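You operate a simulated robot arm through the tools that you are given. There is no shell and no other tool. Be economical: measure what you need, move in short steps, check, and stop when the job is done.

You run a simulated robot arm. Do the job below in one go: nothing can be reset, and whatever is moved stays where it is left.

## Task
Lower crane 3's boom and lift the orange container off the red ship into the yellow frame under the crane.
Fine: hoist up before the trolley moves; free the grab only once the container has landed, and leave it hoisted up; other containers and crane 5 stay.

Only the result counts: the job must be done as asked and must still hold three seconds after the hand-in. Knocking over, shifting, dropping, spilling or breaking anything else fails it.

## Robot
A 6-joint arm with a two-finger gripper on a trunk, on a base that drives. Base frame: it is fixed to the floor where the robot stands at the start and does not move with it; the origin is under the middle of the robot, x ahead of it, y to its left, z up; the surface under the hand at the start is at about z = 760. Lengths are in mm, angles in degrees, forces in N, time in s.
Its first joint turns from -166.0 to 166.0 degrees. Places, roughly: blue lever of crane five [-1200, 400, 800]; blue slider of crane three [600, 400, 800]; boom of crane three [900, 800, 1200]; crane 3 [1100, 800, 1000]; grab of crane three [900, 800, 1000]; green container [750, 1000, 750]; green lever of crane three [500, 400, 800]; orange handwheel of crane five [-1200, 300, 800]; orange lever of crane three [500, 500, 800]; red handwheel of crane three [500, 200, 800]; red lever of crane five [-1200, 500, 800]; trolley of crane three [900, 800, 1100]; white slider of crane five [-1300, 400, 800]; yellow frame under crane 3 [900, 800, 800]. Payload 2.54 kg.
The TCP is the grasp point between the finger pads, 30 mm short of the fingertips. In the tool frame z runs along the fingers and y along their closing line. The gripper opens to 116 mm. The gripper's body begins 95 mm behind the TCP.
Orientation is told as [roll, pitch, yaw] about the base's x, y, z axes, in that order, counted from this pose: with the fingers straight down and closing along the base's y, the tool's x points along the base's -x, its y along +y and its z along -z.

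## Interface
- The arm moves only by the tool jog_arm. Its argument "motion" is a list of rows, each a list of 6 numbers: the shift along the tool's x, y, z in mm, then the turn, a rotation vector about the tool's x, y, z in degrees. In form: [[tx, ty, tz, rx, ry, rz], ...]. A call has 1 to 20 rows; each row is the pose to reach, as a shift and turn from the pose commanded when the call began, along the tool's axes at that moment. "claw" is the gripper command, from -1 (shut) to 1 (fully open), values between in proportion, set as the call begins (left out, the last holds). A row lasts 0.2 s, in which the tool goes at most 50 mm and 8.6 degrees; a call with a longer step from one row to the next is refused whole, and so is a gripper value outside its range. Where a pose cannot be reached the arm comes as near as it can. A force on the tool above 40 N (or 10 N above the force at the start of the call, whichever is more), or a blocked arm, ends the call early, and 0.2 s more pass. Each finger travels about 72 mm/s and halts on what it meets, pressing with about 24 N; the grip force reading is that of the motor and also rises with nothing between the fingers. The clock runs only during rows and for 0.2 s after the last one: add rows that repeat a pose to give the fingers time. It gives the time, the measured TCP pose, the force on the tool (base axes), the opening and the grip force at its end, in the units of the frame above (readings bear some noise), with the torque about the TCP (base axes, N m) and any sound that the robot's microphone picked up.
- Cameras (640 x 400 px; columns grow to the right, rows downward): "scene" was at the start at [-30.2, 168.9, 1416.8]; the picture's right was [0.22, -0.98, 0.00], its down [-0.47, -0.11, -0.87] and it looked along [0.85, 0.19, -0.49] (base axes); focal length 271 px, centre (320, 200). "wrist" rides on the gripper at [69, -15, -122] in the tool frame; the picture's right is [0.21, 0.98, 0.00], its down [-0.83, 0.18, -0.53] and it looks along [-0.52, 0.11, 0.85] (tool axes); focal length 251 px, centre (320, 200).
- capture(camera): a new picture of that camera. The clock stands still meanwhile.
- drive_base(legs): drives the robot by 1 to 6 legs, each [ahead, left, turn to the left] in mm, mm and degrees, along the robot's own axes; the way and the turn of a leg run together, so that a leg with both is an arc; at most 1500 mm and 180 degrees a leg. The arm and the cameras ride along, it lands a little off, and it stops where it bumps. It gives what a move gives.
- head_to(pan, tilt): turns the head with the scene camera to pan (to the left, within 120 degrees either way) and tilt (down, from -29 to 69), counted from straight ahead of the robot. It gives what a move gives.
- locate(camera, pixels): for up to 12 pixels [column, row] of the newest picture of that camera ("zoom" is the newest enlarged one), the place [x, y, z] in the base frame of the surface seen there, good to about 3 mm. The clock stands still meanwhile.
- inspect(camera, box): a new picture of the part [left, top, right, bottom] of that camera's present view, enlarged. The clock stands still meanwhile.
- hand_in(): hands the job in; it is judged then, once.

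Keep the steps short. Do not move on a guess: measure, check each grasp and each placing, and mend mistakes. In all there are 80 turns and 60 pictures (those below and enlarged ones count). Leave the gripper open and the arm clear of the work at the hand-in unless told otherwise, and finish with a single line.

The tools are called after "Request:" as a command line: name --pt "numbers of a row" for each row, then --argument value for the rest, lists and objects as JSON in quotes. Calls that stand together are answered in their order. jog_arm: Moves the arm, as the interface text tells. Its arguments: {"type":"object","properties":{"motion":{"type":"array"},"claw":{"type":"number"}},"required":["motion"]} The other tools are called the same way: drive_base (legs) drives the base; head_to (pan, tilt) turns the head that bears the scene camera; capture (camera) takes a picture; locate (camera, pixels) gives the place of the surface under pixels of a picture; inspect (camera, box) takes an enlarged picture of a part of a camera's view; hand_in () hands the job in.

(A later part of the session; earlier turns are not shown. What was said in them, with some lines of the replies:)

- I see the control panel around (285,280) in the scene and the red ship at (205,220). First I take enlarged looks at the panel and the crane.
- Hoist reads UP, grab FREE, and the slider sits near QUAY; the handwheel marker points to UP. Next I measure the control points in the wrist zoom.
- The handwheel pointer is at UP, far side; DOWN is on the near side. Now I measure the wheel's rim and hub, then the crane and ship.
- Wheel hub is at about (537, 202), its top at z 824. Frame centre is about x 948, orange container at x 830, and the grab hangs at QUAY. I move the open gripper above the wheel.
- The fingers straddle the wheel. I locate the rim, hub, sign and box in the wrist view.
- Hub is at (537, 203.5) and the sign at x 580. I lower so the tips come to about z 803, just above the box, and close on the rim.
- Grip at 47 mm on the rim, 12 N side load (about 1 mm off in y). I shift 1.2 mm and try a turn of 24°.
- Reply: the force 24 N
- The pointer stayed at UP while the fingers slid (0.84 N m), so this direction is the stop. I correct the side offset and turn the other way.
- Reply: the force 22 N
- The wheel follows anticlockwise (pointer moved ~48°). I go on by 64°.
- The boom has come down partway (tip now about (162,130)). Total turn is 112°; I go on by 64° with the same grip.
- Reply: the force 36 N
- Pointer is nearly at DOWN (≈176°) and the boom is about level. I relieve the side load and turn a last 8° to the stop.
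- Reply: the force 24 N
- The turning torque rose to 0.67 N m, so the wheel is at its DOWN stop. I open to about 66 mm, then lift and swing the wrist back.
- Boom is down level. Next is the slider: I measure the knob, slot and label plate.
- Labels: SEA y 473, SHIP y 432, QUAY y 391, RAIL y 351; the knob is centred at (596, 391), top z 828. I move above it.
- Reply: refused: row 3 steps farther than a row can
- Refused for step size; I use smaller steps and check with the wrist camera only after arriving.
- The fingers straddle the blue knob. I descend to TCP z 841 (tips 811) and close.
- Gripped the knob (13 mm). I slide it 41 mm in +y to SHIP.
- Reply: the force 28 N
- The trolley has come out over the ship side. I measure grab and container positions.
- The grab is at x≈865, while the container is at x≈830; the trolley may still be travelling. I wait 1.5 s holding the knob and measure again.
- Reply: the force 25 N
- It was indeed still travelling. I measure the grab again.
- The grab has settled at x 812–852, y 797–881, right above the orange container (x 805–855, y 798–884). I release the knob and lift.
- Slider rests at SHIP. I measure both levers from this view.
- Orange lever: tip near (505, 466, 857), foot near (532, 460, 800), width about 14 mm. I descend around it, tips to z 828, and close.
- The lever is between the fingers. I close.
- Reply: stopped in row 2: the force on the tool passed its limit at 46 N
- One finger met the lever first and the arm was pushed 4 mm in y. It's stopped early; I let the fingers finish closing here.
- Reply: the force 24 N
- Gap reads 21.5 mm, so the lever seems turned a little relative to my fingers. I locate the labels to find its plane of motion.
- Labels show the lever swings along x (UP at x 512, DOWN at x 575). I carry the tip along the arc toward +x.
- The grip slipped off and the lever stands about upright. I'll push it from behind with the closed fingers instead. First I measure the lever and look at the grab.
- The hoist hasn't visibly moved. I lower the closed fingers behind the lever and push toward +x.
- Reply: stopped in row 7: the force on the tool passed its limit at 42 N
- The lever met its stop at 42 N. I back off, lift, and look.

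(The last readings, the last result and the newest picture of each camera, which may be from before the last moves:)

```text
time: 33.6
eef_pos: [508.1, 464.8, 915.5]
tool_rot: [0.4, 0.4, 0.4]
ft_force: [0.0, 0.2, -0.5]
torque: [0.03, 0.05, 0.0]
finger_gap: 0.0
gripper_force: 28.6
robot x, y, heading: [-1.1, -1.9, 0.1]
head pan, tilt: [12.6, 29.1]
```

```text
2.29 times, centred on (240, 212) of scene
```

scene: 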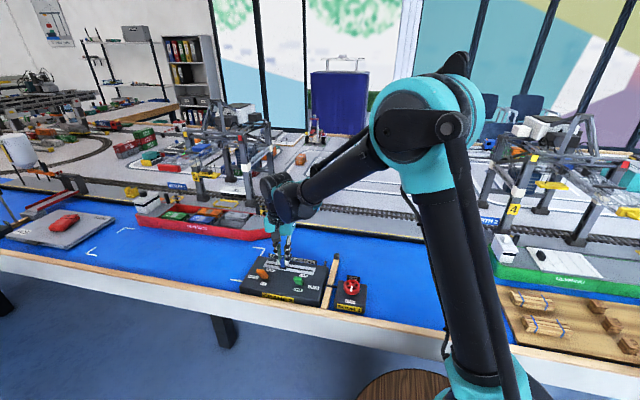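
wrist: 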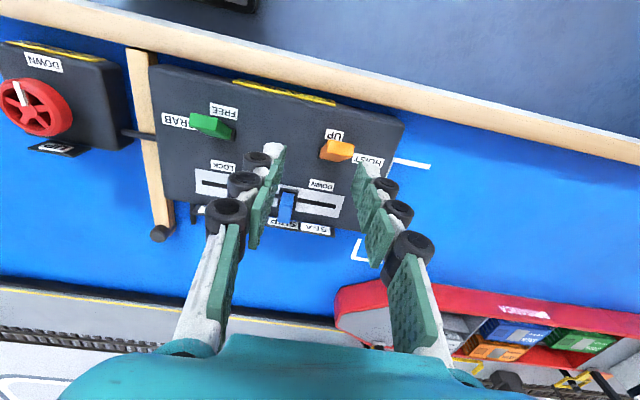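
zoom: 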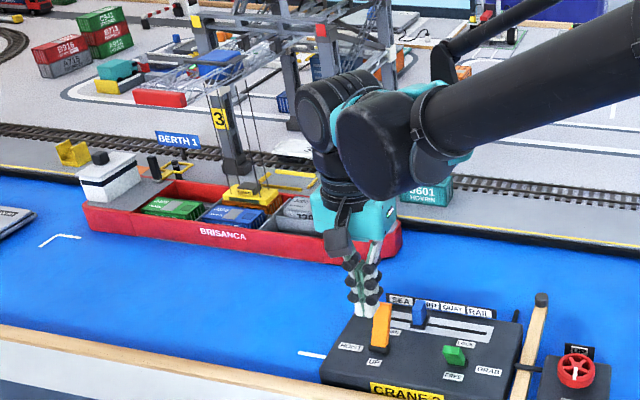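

The grab has gone down to the orange container. I move behind the green lever (x 482, y 359) and check the grab meanwhile.

Request:
jog_arm --pt "8 -35 0 0 0 0" --pt "18 -70 0 0 0 0" --pt "26 -106 0 0 0 0" --pt "26 -106 0 0 0 0" --pt "26 -106 0 0 0 0"

Request:
inspect --camera "scene" --box '[180, 165, 260, 235]'

Request:
locate --camera "zoom" --pixels '[[195, 230], [300, 250], [240, 245], [270, 200], [320, 225]]'

Request:
inspect --camera "scene" --box '[220, 225, 340, 300]'

```text
time: 34.9
eef_pos: [482.3, 359.9, 914.6]
tool_rot: [0.4, 0.3, 0.5]
ft_force: [-0.2, -0.2, 0.4]
torque: [-0.03, 0.0, 0.01]
finger_gap: 0.0
gripper_force: 29.3
robot x, y, heading: [-1.8, -0.2, -0.0]
head pan, tilt: [12.6, 29.1]
```

```text
5.71 times, centred on (220, 200) of scene
```

zoom: 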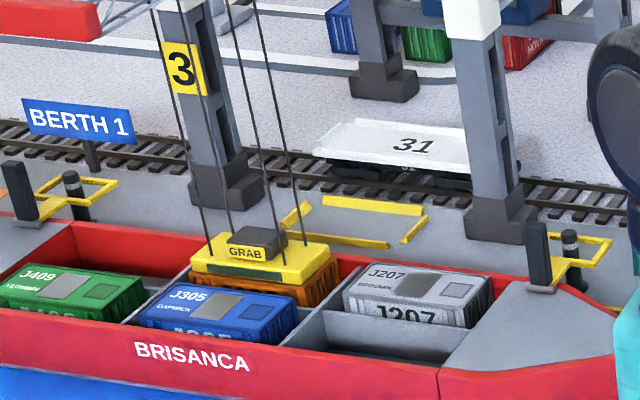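

```text
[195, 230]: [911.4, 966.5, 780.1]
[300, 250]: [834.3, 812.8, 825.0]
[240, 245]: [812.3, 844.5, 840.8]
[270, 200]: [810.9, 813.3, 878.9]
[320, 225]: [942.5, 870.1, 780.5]
```

```text
5.33 times, centred on (280, 262) of scene
```

zoom: 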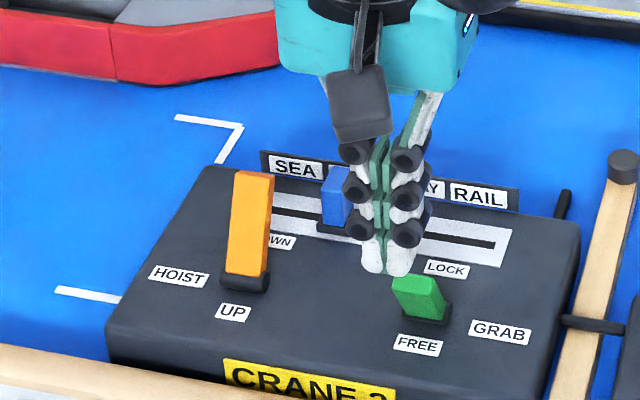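

The grab rests on the orange container. I lower behind the green lever and push it to LOCK.

Request:
jog_arm --pt "0 -1 30 0 0 0" --pt "0 -1 56 0 0 0" --pt "-10 -1 56 0 0 0" --pt "-18 -1 56 0 0 0" --pt "-26 -1 56 0 0 0" --pt "-34 -1 56 0 0 0" --pt "-42 -1 56 0 0 0" --pt "-50 -1 56 0 0 0" --pt "-57 -1 56 0 0 0"

Request:
jog_arm --pt "15 0 0 0 0 0" --pt "35 0 -15 0 0 0" --pt "35 0 -50 0 0 0"

Request:
inspect --camera "scene" --box '[220, 225, 340, 300]'

```text
time: 36.9
eef_pos: [533.0, 358.2, 860.0]
tool_rot: [0.4, 1.1, 0.6]
ft_force: [-12.5, 0.2, 12.0]
torque: [-0.02, 0.21, 0.05]
finger_gap: 5.9
gripper_force: 28.7
robot x, y, heading: [-3.5, -0.4, -0.0]
head pan, tilt: [12.6, 29.1]
stopped in row 9: the force on the tool passed its limit at 47 N (the readings are from after the stop); the commanded pose is now the measured one
```

```text
time: 37.7
eef_pos: [498.3, 358.8, 911.4]
tool_rot: [0.3, 0.9, 0.7]
ft_force: [0.2, 0.3, -0.3]
torque: [-0.01, 0.01, 0.01]
finger_gap: 0.1
gripper_force: 28.6
robot x, y, heading: [-3.1, 4.4, -0.2]
head pan, tilt: [12.6, 29.1]
```

```text
5.33 times, centred on (280, 262) of scene
```

zoom: 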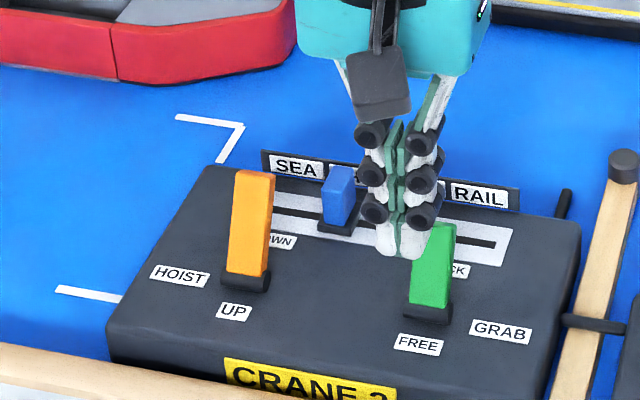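

Green is over to LOCK. Now to raise: I go over to the far (+x) side of the orange lever, locating its tip first.

Request:
locate --camera "zoom" --pixels '[[255, 173], [245, 180], [268, 180], [250, 230], [433, 230], [340, 172], [430, 280]]'

Request:
jog_arm --pt "-25 25 -10 0 0 0" --pt "-55 60 -15 0 0 0" --pt "-85 95 -15 0 0 0" --pt "-102 108 -15 0 0 0" --pt "-102 108 -15 0 0 0"

Request:
capture --camera "wrist"

```text
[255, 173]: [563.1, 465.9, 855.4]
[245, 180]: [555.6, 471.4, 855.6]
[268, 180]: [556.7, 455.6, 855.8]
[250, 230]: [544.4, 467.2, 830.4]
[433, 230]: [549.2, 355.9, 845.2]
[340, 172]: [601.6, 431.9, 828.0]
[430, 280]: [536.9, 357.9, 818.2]
```

```text
time: 38.9
eef_pos: [601.5, 465.7, 926.0]
tool_rot: [0.4, 0.8, 0.6]
ft_force: [0.0, -0.1, 0.1]
torque: [-0.02, 0.01, -0.04]
finger_gap: 0.2
gripper_force: 28.5
robot x, y, heading: [-2.2, -2.3, -0.1]
head pan, tilt: [12.6, 29.1]
```

```text
21 pictures are left
```

wrist: 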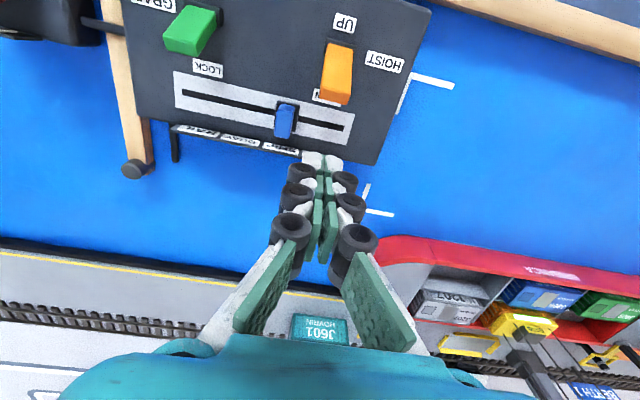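

Clear spot beyond the lever. I lower to TCP z 862 and pull/push toward −x to UP.

Request:
jog_arm --pt "0 1 30 0 0 0" --pt "0 1 63 0 0 0" --pt "14 1 63 0 0 0" --pt "26 1 63 0 0 0" --pt "36 1 63 0 0 0" --pt "46 1 63 0 0 0" --pt "56 1 63 0 0 0" --pt "66 1 63 0 0 0" --pt "74 1 63 0 0 0" --pt "80 1 63 0 0 0"

Request:
jog_arm --pt "-15 0 0 0 0 0" --pt "-35 0 -15 0 0 0" --pt "-35 0 -60 0 0 0" --pt "-35 0 -60 0 0 0" --pt "-35 0 -60 0 0 0"

Request:
inspect --camera "scene" --box '[150, 125, 330, 300]'

```text
time: 41.0
eef_pos: [530.4, 467.4, 863.1]
tool_rot: [0.6, 0.3, 0.4]
ft_force: [9.8, 1.8, 4.8]
torque: [0.07, -0.23, -0.01]
finger_gap: 6.1
gripper_force: 28.5
robot x, y, heading: [-2.0, 3.8, 0.0]
head pan, tilt: [12.6, 29.1]
stopped in row 10: the force on the tool passed its limit at 47 N (the readings are from after the stop); the commanded pose is now the measured one
```

```text
time: 42.1
eef_pos: [566.1, 467.1, 922.8]
tool_rot: [0.5, 0.4, 0.3]
ft_force: [0.5, 0.6, -0.2]
torque: [0.01, -0.02, -0.01]
finger_gap: 0.1
gripper_force: 28.6
robot x, y, heading: [1.0, 0.9, 0.0]
head pan, tilt: [12.6, 29.1]
```

```text
2.29 times, centred on (240, 212) of scene
```

zoom: 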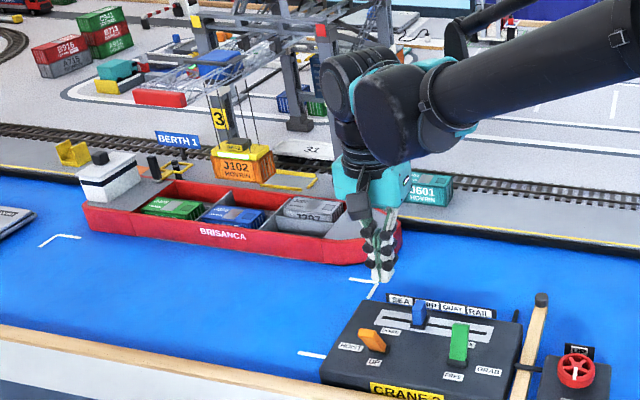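

The orange container is lifting. I move above the slider knob (596, 432) with the fingers opening while the hoist finishes.

Request:
jog_arm --pt "-15 -18 0 0 0 0" --pt "-30 -35 10 -0.5 0 0" --pt "-30 -35 30 -0.5 0 0" --pt "-30 -35 35 -0.5 0 0" --pt "-30 -35 35 -0.5 0 0" --pt "-30 -35 35 -0.5 0 0" --pt "-30 -35 35 -0.5 0 0" --pt "-30 -35 35 -0.5 0 0" --pt "-30 -35 35 -0.5 0 0" --pt "-30 -35 35 -0.5 0 0" --claw -0.3

Request:
inspect --camera "scene" --box '[150, 125, 330, 300]'

Request:
locate --camera "zoom" --pixels '[[238, 120], [238, 132], [240, 140], [225, 118], [245, 110], [418, 310]]'

```text
time: 44.4
eef_pos: [595.8, 433.8, 885.0]
tool_rot: [1.0, 0.5, 0.3]
ft_force: [0.0, -0.7, 0.1]
torque: [0.01, 0.0, 0.01]
finger_gap: 40.7
gripper_force: 0.0
robot x, y, heading: [0.8, 2.0, -0.0]
head pan, tilt: [12.6, 29.1]
```

```text
2.29 times, centred on (240, 212) of scene
```

zoom: 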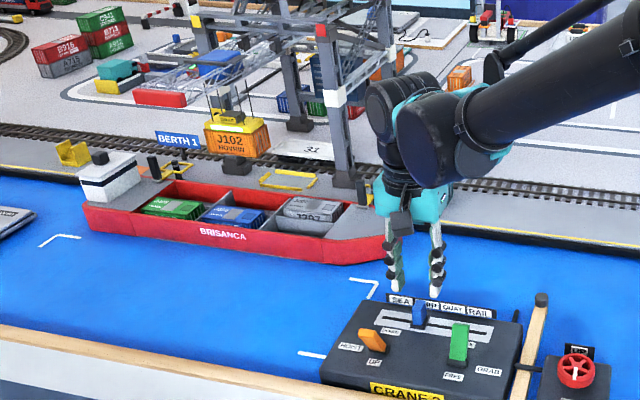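

```text
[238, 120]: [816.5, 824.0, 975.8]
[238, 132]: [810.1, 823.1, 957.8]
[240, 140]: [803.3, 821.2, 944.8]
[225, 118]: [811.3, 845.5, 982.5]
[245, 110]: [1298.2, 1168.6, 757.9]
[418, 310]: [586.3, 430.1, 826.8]
```

Grab back at z≈972–982, its fully-up height, holding the container. I grip the knob.

Request:
jog_arm --pt "0 -1 20 0 0 0" --pt "0 -1 43 0 0 0" --pt "0 -1 43 0 0 0"

Request:
jog_arm --pt "0 0 0 0 0 0" --pt "0 0 0 0 0 0" --pt "0 0 0 0 0 0" --pt "0 0 0 0 0 0" --claw -1

```text
time: 45.1
eef_pos: [596.1, 433.6, 843.7]
tool_rot: [1.1, 0.5, 0.3]
ft_force: [0.0, 0.4, 0.3]
torque: [0.01, 0.0, 0.01]
finger_gap: 40.5
gripper_force: 0.0
robot x, y, heading: [-2.0, 1.4, 0.0]
head pan, tilt: [12.6, 29.1]
```

```text
time: 46.1
eef_pos: [594.7, 432.1, 844.2]
tool_rot: [1.0, 0.4, 0.2]
ft_force: [-0.2, 0.5, -3.8]
torque: [-0.15, -0.05, -0.22]
finger_gap: 13.6
gripper_force: 40.0
robot x, y, heading: [2.3, 2.1, 0.0]
head pan, tilt: [12.6, 29.1]
```

Gripped. I slide back 41 mm to QUAY and give the trolley time.

Request:
jog_arm --pt "0 -8 0 0 0 0" --pt "0 -16 0 0 0 0" --pt "0 -24 0 0 0 0" --pt "0 -32 0 0 0 0" --pt "0 -41.5 0 0 0 0" --pt "0 -41.5 0 0 0 0" --pt "0 -41.5 0 0 0 0" --pt "0 -41.5 0 0 0 0" --pt "0 -41.5 0 0 0 0" --pt "0 -41.5 0 0 0 0" --pt "0 -41.5 0 0 0 0" --pt "0 -41.5 0 0 0 0" --pt "0 -41.5 0 0 0 0" --pt "0 -41.5 0 0 0 0"

Request:
jog_arm --pt "0 0 0 0 0 0" --pt "0 0 0 0 0 0" --pt "0 0 0 0 0 0" --pt "0 0 -30 0 0 0" --pt "15 0 -60 0 0 0" --pt "40 0 -75 0 0 0" --pt "70 35 -78 0 0 0" --pt "98 72 -78 0 0 0" --pt "115 76 -78 0 0 0" --claw -0.2

Request:
inspect --camera "scene" --box '[150, 125, 330, 300]'

```text
time: 49.1
eef_pos: [595.3, 390.9, 844.4]
tool_rot: [1.0, 0.3, 0.3]
ft_force: [6.8, 1.8, 31.3]
torque: [-0.13, -0.27, -0.23]
finger_gap: 13.1
gripper_force: 40.3
robot x, y, heading: [2.7, -0.1, 0.1]
head pan, tilt: [12.6, 29.1]
```

```text
time: 51.1
eef_pos: [480.8, 465.4, 923.5]
tool_rot: [1.0, 0.5, 0.3]
ft_force: [0.5, -1.2, 0.6]
torque: [-0.01, 0.03, -0.01]
finger_gap: 46.6
gripper_force: 0.1
robot x, y, heading: [-0.8, 1.7, -0.1]
head pan, tilt: [12.6, 29.1]
```

```text
2.29 times, centred on (240, 212) of scene
```

zoom: 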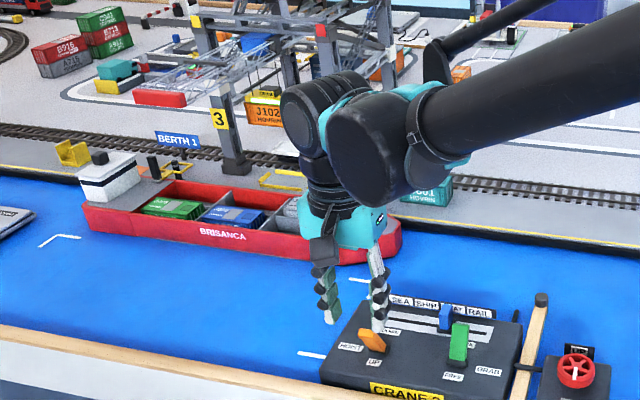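

Trolley moved in; the arm hides part of it. I check the visible part of container and frame.

Request:
inspect --camera "scene" --box '[240, 150, 290, 212]'

Request:
locate --camera "zoom" --pixels '[[260, 100], [280, 150], [250, 120], [300, 80], [240, 270], [240, 300]]'

```text
6.45 times, centred on (265, 181) of scene
```

zoom: 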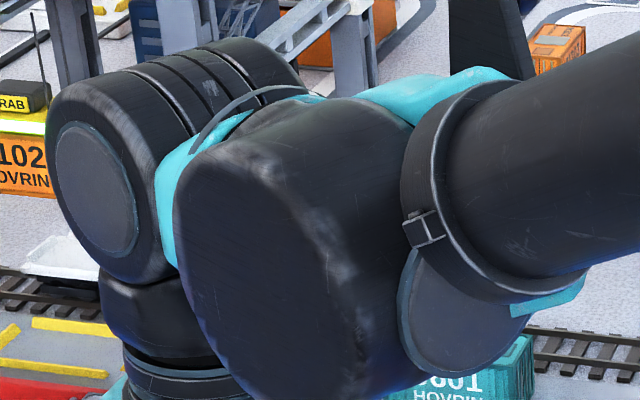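

```text
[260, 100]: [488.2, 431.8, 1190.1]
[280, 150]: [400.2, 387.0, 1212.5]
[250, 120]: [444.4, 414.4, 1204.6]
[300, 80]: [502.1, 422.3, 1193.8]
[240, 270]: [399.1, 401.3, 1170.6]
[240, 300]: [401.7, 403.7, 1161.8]
```

Request:
inspect --camera "scene" --box '[175, 140, 255, 212]'

Request:
locate --camera "zoom" --pixels '[[335, 160], [270, 155], [270, 190], [335, 130], [300, 270], [300, 300], [280, 295], [360, 315], [335, 275]]'

```text
5.56 times, centred on (215, 176) of scene
```

zoom: 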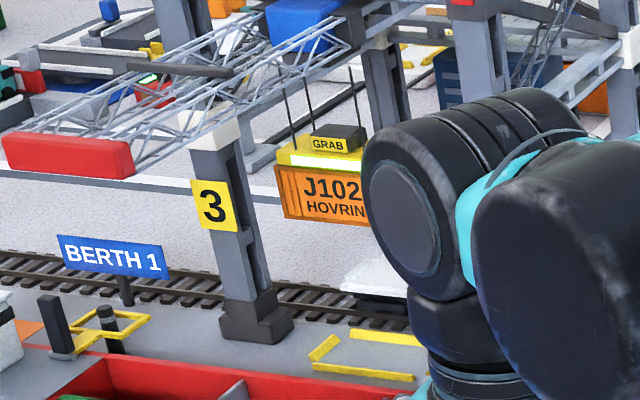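

```text
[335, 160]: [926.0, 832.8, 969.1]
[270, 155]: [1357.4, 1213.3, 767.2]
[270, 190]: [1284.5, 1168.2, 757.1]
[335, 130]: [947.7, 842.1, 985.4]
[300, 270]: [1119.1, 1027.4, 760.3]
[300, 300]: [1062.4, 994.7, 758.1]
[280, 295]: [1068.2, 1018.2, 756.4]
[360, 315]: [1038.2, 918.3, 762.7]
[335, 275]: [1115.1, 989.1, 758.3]
```

Request:
locate --camera "zoom" --pixels '[[360, 374], [330, 368], [385, 338], [370, 334], [323, 346], [312, 357], [338, 340], [280, 185], [340, 180], [340, 218], [325, 158]]'

```text
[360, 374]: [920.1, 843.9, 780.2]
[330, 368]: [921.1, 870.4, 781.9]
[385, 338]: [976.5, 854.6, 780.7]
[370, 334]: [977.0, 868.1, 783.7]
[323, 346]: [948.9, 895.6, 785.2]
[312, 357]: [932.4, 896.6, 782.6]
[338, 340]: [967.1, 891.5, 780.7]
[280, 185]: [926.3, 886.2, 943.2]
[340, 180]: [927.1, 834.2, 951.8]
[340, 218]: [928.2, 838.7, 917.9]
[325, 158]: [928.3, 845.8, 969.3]
```

Request:
locate --camera "zoom" --pixels '[[328, 145], [320, 144], [340, 147], [300, 160], [310, 150], [350, 163], [300, 205], [320, 212]]'

Request:
jog_arm --pt "0 0 0 0 0 0" --pt "0 0 0 0 0 0" --pt "0 0 0 0 0 0" --pt "0 0 0 0 0 0" --claw -1

Request:
inspect --camera "scene" --box '[175, 140, 255, 212]'

Request:
locate --camera "zoom" --pixels '[[328, 145], [320, 144], [340, 147], [300, 160], [310, 150], [350, 163], [300, 205], [320, 212]]'

```text
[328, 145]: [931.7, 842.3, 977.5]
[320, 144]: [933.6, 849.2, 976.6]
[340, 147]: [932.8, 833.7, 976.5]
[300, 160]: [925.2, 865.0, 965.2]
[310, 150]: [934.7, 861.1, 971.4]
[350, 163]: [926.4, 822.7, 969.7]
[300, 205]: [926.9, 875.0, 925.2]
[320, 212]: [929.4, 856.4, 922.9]
```

```text
time: 52.1
eef_pos: [481.4, 466.6, 923.2]
tool_rot: [1.0, 0.4, 0.3]
ft_force: [-0.3, -0.5, -0.1]
torque: [-0.03, -0.02, 0.03]
finger_gap: 0.0
gripper_force: 23.9
robot x, y, heading: [-1.6, 1.5, 0.3]
head pan, tilt: [12.6, 29.1]
```

```text
5.56 times, centred on (215, 176) of scene
```

zoom: 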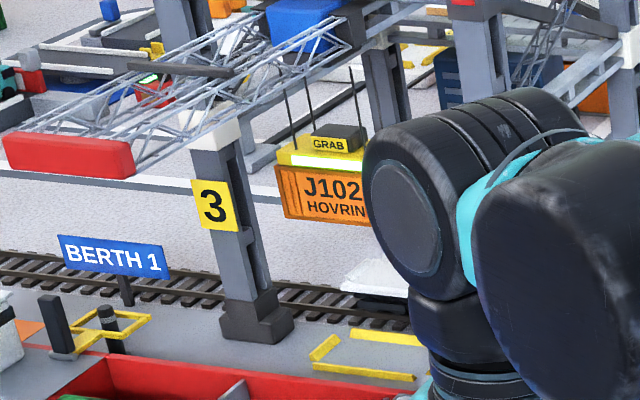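

```text
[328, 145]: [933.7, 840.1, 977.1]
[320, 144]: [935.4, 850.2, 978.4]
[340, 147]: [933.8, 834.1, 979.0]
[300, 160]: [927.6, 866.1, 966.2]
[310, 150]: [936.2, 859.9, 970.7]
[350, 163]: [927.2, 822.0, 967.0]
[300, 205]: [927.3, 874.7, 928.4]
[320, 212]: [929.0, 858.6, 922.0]
```

Settled at the same place as at the start, inside the frame's outline (bars x 920 and 977, container front x 927). I lower behind the orange lever and push to DOWN.

Request:
jog_arm --pt "0 -1 30 0 0 0" --pt "0 -1 57 0 0 0" --pt "-10 -1 57 0 0 0" --pt "-18 -1 57 0 0 0" --pt "-26 -1 57 0 0 0" --pt "-34 -1 57 0 0 0" --pt "-42 -1 57 0 0 0" --pt "-50 -1 57 0 0 0" --pt "-58 -1 57 0 0 0"

Request:
jog_arm --pt "15 0 0 0 0 0" --pt "35 0 -15 0 0 0" --pt "35 0 -60 0 0 0" --pt "20 -35 -60 0 0 0" --pt "0 -70 -60 0 0 0" --pt "-30 -100 -60 0 0 0" --pt "-62 -110 -60 0 0 0" --pt "-62 -110 -60 0 0 0"

Request:
inspect --camera "scene" --box '[150, 125, 330, 300]'

```text
time: 54.1
eef_pos: [535.2, 466.4, 865.8]
tool_rot: [1.0, 0.5, 0.4]
ft_force: [-15.7, -2.1, 2.4]
torque: [-0.04, 0.42, -0.05]
finger_gap: 5.9
gripper_force: 28.7
robot x, y, heading: [-0.6, 5.0, -0.0]
head pan, tilt: [12.6, 29.1]
```

```text
time: 56.0
eef_pos: [602.3, 353.5, 922.3]
tool_rot: [1.0, 0.4, 0.4]
ft_force: [-0.3, 0.0, 0.4]
torque: [0.01, -0.01, 0.01]
finger_gap: 0.2
gripper_force: 28.8
robot x, y, heading: [-2.2, 0.2, -0.1]
head pan, tilt: [12.6, 29.1]
```

```text
2.29 times, centred on (240, 212) of scene
```

zoom: 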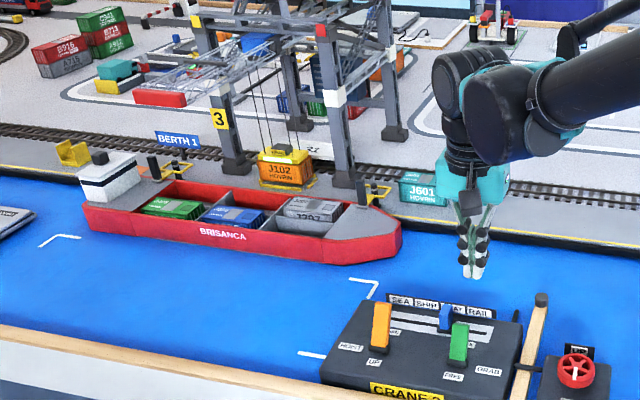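

The container is in the frame or nearly so. I wait a second more and look closely.

Request:
jog_arm --pt "0 0 0 0 0 0" --pt "0 0 0 0 0 0" --pt "0 0 0 0 0 0" --pt "0 0 0 0 0 0" --pt "0 0 0 0 0 0" --pt "0 0 0 0 0 0"

Request:
inspect --camera "scene" --box '[195, 160, 275, 215]'

Request:
locate --camera "zoom" --pixels '[[200, 180], [250, 200], [270, 202], [270, 160], [205, 145], [320, 200], [230, 215], [300, 228], [346, 190]]'

```text
time: 57.4
eef_pos: [601.5, 352.7, 921.3]
tool_rot: [0.9, 0.4, 0.3]
ft_force: [0.5, -0.4, 0.1]
torque: [0.0, -0.01, 0.04]
finger_gap: 0.1
gripper_force: 28.8
robot x, y, heading: [1.9, -3.4, 0.4]
head pan, tilt: [12.6, 29.1]
```

```text
7.27 times, centred on (235, 188) of scene
```

zoom: 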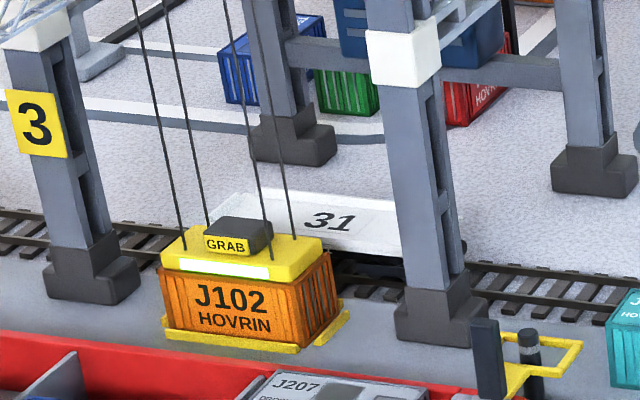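

```text
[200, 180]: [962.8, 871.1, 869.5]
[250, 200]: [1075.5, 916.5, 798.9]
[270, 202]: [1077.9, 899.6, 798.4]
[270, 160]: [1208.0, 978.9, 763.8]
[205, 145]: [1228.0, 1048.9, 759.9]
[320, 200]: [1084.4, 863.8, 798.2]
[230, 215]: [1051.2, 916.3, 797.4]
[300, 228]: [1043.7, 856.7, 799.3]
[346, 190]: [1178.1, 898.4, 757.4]
```

The container stands inside the frame. I lower on the far side of the green lever and push to FREE.

Request:
jog_arm --pt "0 1 30 0 0 0" --pt "0 1 60 0 0 0" --pt "14 1 60 0 0 0" --pt "26 1 60 0 0 0" --pt "36 2 60 0 0 0" --pt "46 2 60 0 0 0" --pt "56 2 60 0 0 0" --pt "64 2 60 0 0 0" --pt "72 2 60 0 0 0" --pt "78 2 60 0 0 0"

Request:
jog_arm --pt "-15 0 0 0 0 0" --pt "-35 0 -15 0 0 0" --pt "-35 0 -55 0 0 0" --pt "-65 0 -60 0 0 0"

Request:
inspect --camera "scene" --box '[150, 125, 330, 300]'

```text
time: 59.5
eef_pos: [530.9, 357.5, 863.5]
tool_rot: [1.1, -0.1, 0.1]
ft_force: [12.7, -1.2, 6.7]
torque: [-0.03, -0.24, 0.02]
finger_gap: 5.7
gripper_force: 28.4
robot x, y, heading: [-1.0, -1.8, -0.1]
head pan, tilt: [12.6, 29.1]
stopped in row 10: the force on the tool passed its limit at 48 N (the readings are from after the stop); the commanded pose is now the measured one
```

```text
time: 60.5
eef_pos: [594.4, 359.7, 922.3]
tool_rot: [1.0, -0.1, 0.1]
ft_force: [-0.2, 0.1, 0.3]
torque: [-0.01, -0.03, -0.03]
finger_gap: 0.0
gripper_force: 28.7
robot x, y, heading: [2.0, -1.1, -0.1]
head pan, tilt: [12.6, 29.1]
```

```text
2.29 times, centred on (240, 212) of scene
```

zoom: 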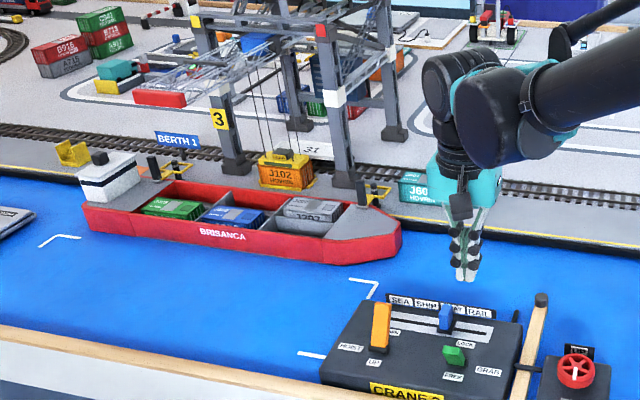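

Green is at FREE. Now to the far side of the orange lever (601, 467) and push it to UP.

Request:
jog_arm --pt "-3 40 0 0 0 0" --pt "-7 80 0 0 0 0" --pt "-7 107 0 0 0 0" --pt "-7 107 0 0 0 0"

Request:
jog_arm --pt "0 0 30 0 0 0" --pt "0 0 60 0 0 0" --pt "14 0 60 0 0 0" --pt "26 0 60 0 0 0" --pt "36 0 60 0 0 0" --pt "46 0 60 0 0 0" --pt "56 0 60 0 0 0" --pt "66 0 60 0 0 0" --pt "74 0 60 0 0 0" --pt "80 0 60 0 0 0"

Request:
jog_arm --pt "-15 0 0 0 0 0" --pt "-35 0 -15 0 0 0" --pt "-35 -10 -60 0 0 0" --pt "-35 -50 -80 0 0 0" --pt "-35 -90 -100 0 0 0" --pt "-35 -130 -120 0 0 0" --pt "-35 -170 -130 0 0 0" --pt "-35 -210 -130 0 0 0" --pt "-35 -210 -130 0 0 0" --pt "-35 -210 -130 0 0 0" --pt "-35 -210 -130 0 0 0" --pt "-35 -210 -130 0 0 0" --pt "-35 -210 -130 0 0 0" --pt "-35 -210 -130 0 0 0" --claw -1

Request:
inspect --camera "scene" --box '[150, 125, 330, 300]'

```text
time: 61.5
eef_pos: [601.0, 465.4, 923.1]
tool_rot: [0.9, -0.1, 0.2]
ft_force: [0.1, 0.0, -0.7]
torque: [-0.04, -0.01, 0.04]
finger_gap: 0.0
gripper_force: 28.4
robot x, y, heading: [-0.4, -4.7, -0.1]
head pan, tilt: [12.6, 29.1]
```

```text
time: 63.7
eef_pos: [529.3, 463.2, 864.8]
tool_rot: [1.0, -0.6, -0.3]
ft_force: [10.0, 0.6, 5.4]
torque: [0.02, -0.2, -0.04]
finger_gap: 5.9
gripper_force: 29.2
robot x, y, heading: [5.5, -2.5, -0.0]
head pan, tilt: [12.6, 29.1]
stopped in row 10: the force on the tool passed its limit at 48 N (the readings are from after the stop); the commanded pose is now the measured one
```

```text
time: 66.7
eef_pos: [561.7, 252.1, 992.1]
tool_rot: [0.9, -0.7, -0.2]
ft_force: [-0.2, 0.0, -0.9]
torque: [0.02, 0.03, 0.01]
finger_gap: 0.0
gripper_force: 28.4
robot x, y, heading: [1.4, -0.3, -0.2]
head pan, tilt: [12.6, 29.1]
```

```text
2.29 times, centred on (240, 212) of scene
```

zoom: 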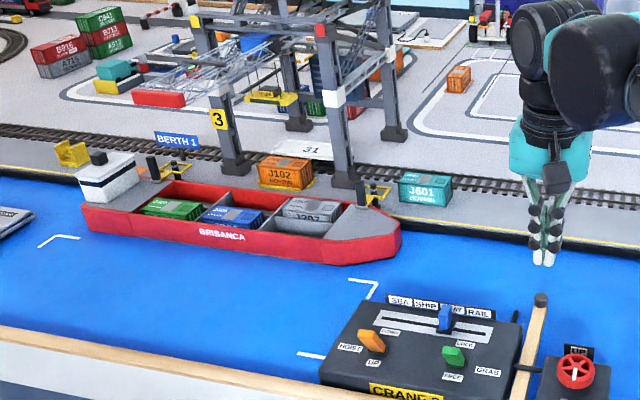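

The grab is hoisted up and empty, and the container stays in the frame. I raise the arm, open the gripper, and do a last check.

Request:
jog_arm --pt "0 -20 -40 0 0 0" --pt "0 -40 -80 0 0 0" --pt "0 -60 -120 0 0 0" --pt "0 -60 -120 0 0 0" --pt "0 -60 -120 0 0 0" --claw 1

Request:
inspect --camera "scene" --box '[175, 125, 275, 215]'

Request:
capture --camera "scene"

```text
time: 67.9
eef_pos: [559.7, 187.6, 1110.1]
tool_rot: [1.0, -0.6, -0.1]
ft_force: [0.4, 0.4, 0.0]
torque: [-0.01, 0.02, 0.01]
finger_gap: 116.0
gripper_force: 0.0
robot x, y, heading: [0.2, 3.6, -0.0]
head pan, tilt: [12.6, 29.1]
```

```text
4.44 times, centred on (225, 170) of scene
```

zoom: 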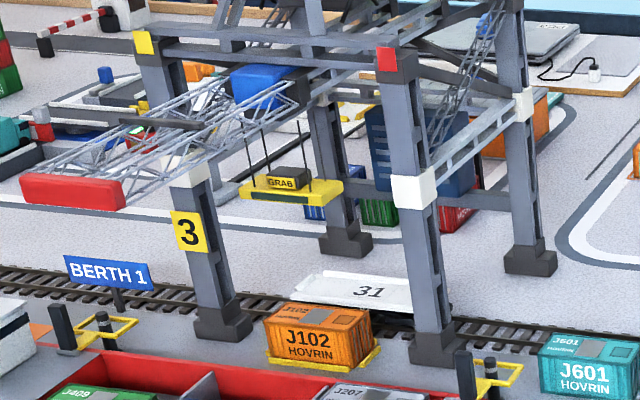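

```text
9 pictures are left
```

scene: 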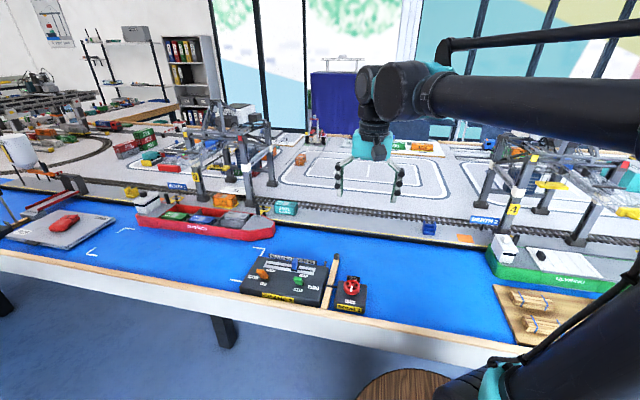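

Everything is as asked: the orange container sits in the frame, the grab is free and up, and the boom is down. I hand in.

Request:
hand_in

```text
The job is handed in.
```

Crane 3's boom is down, the orange container stands in the yellow frame, the grab is free and hoisted up, the other containers in view are where they were, I never touched crane 5, and the job is handed in.
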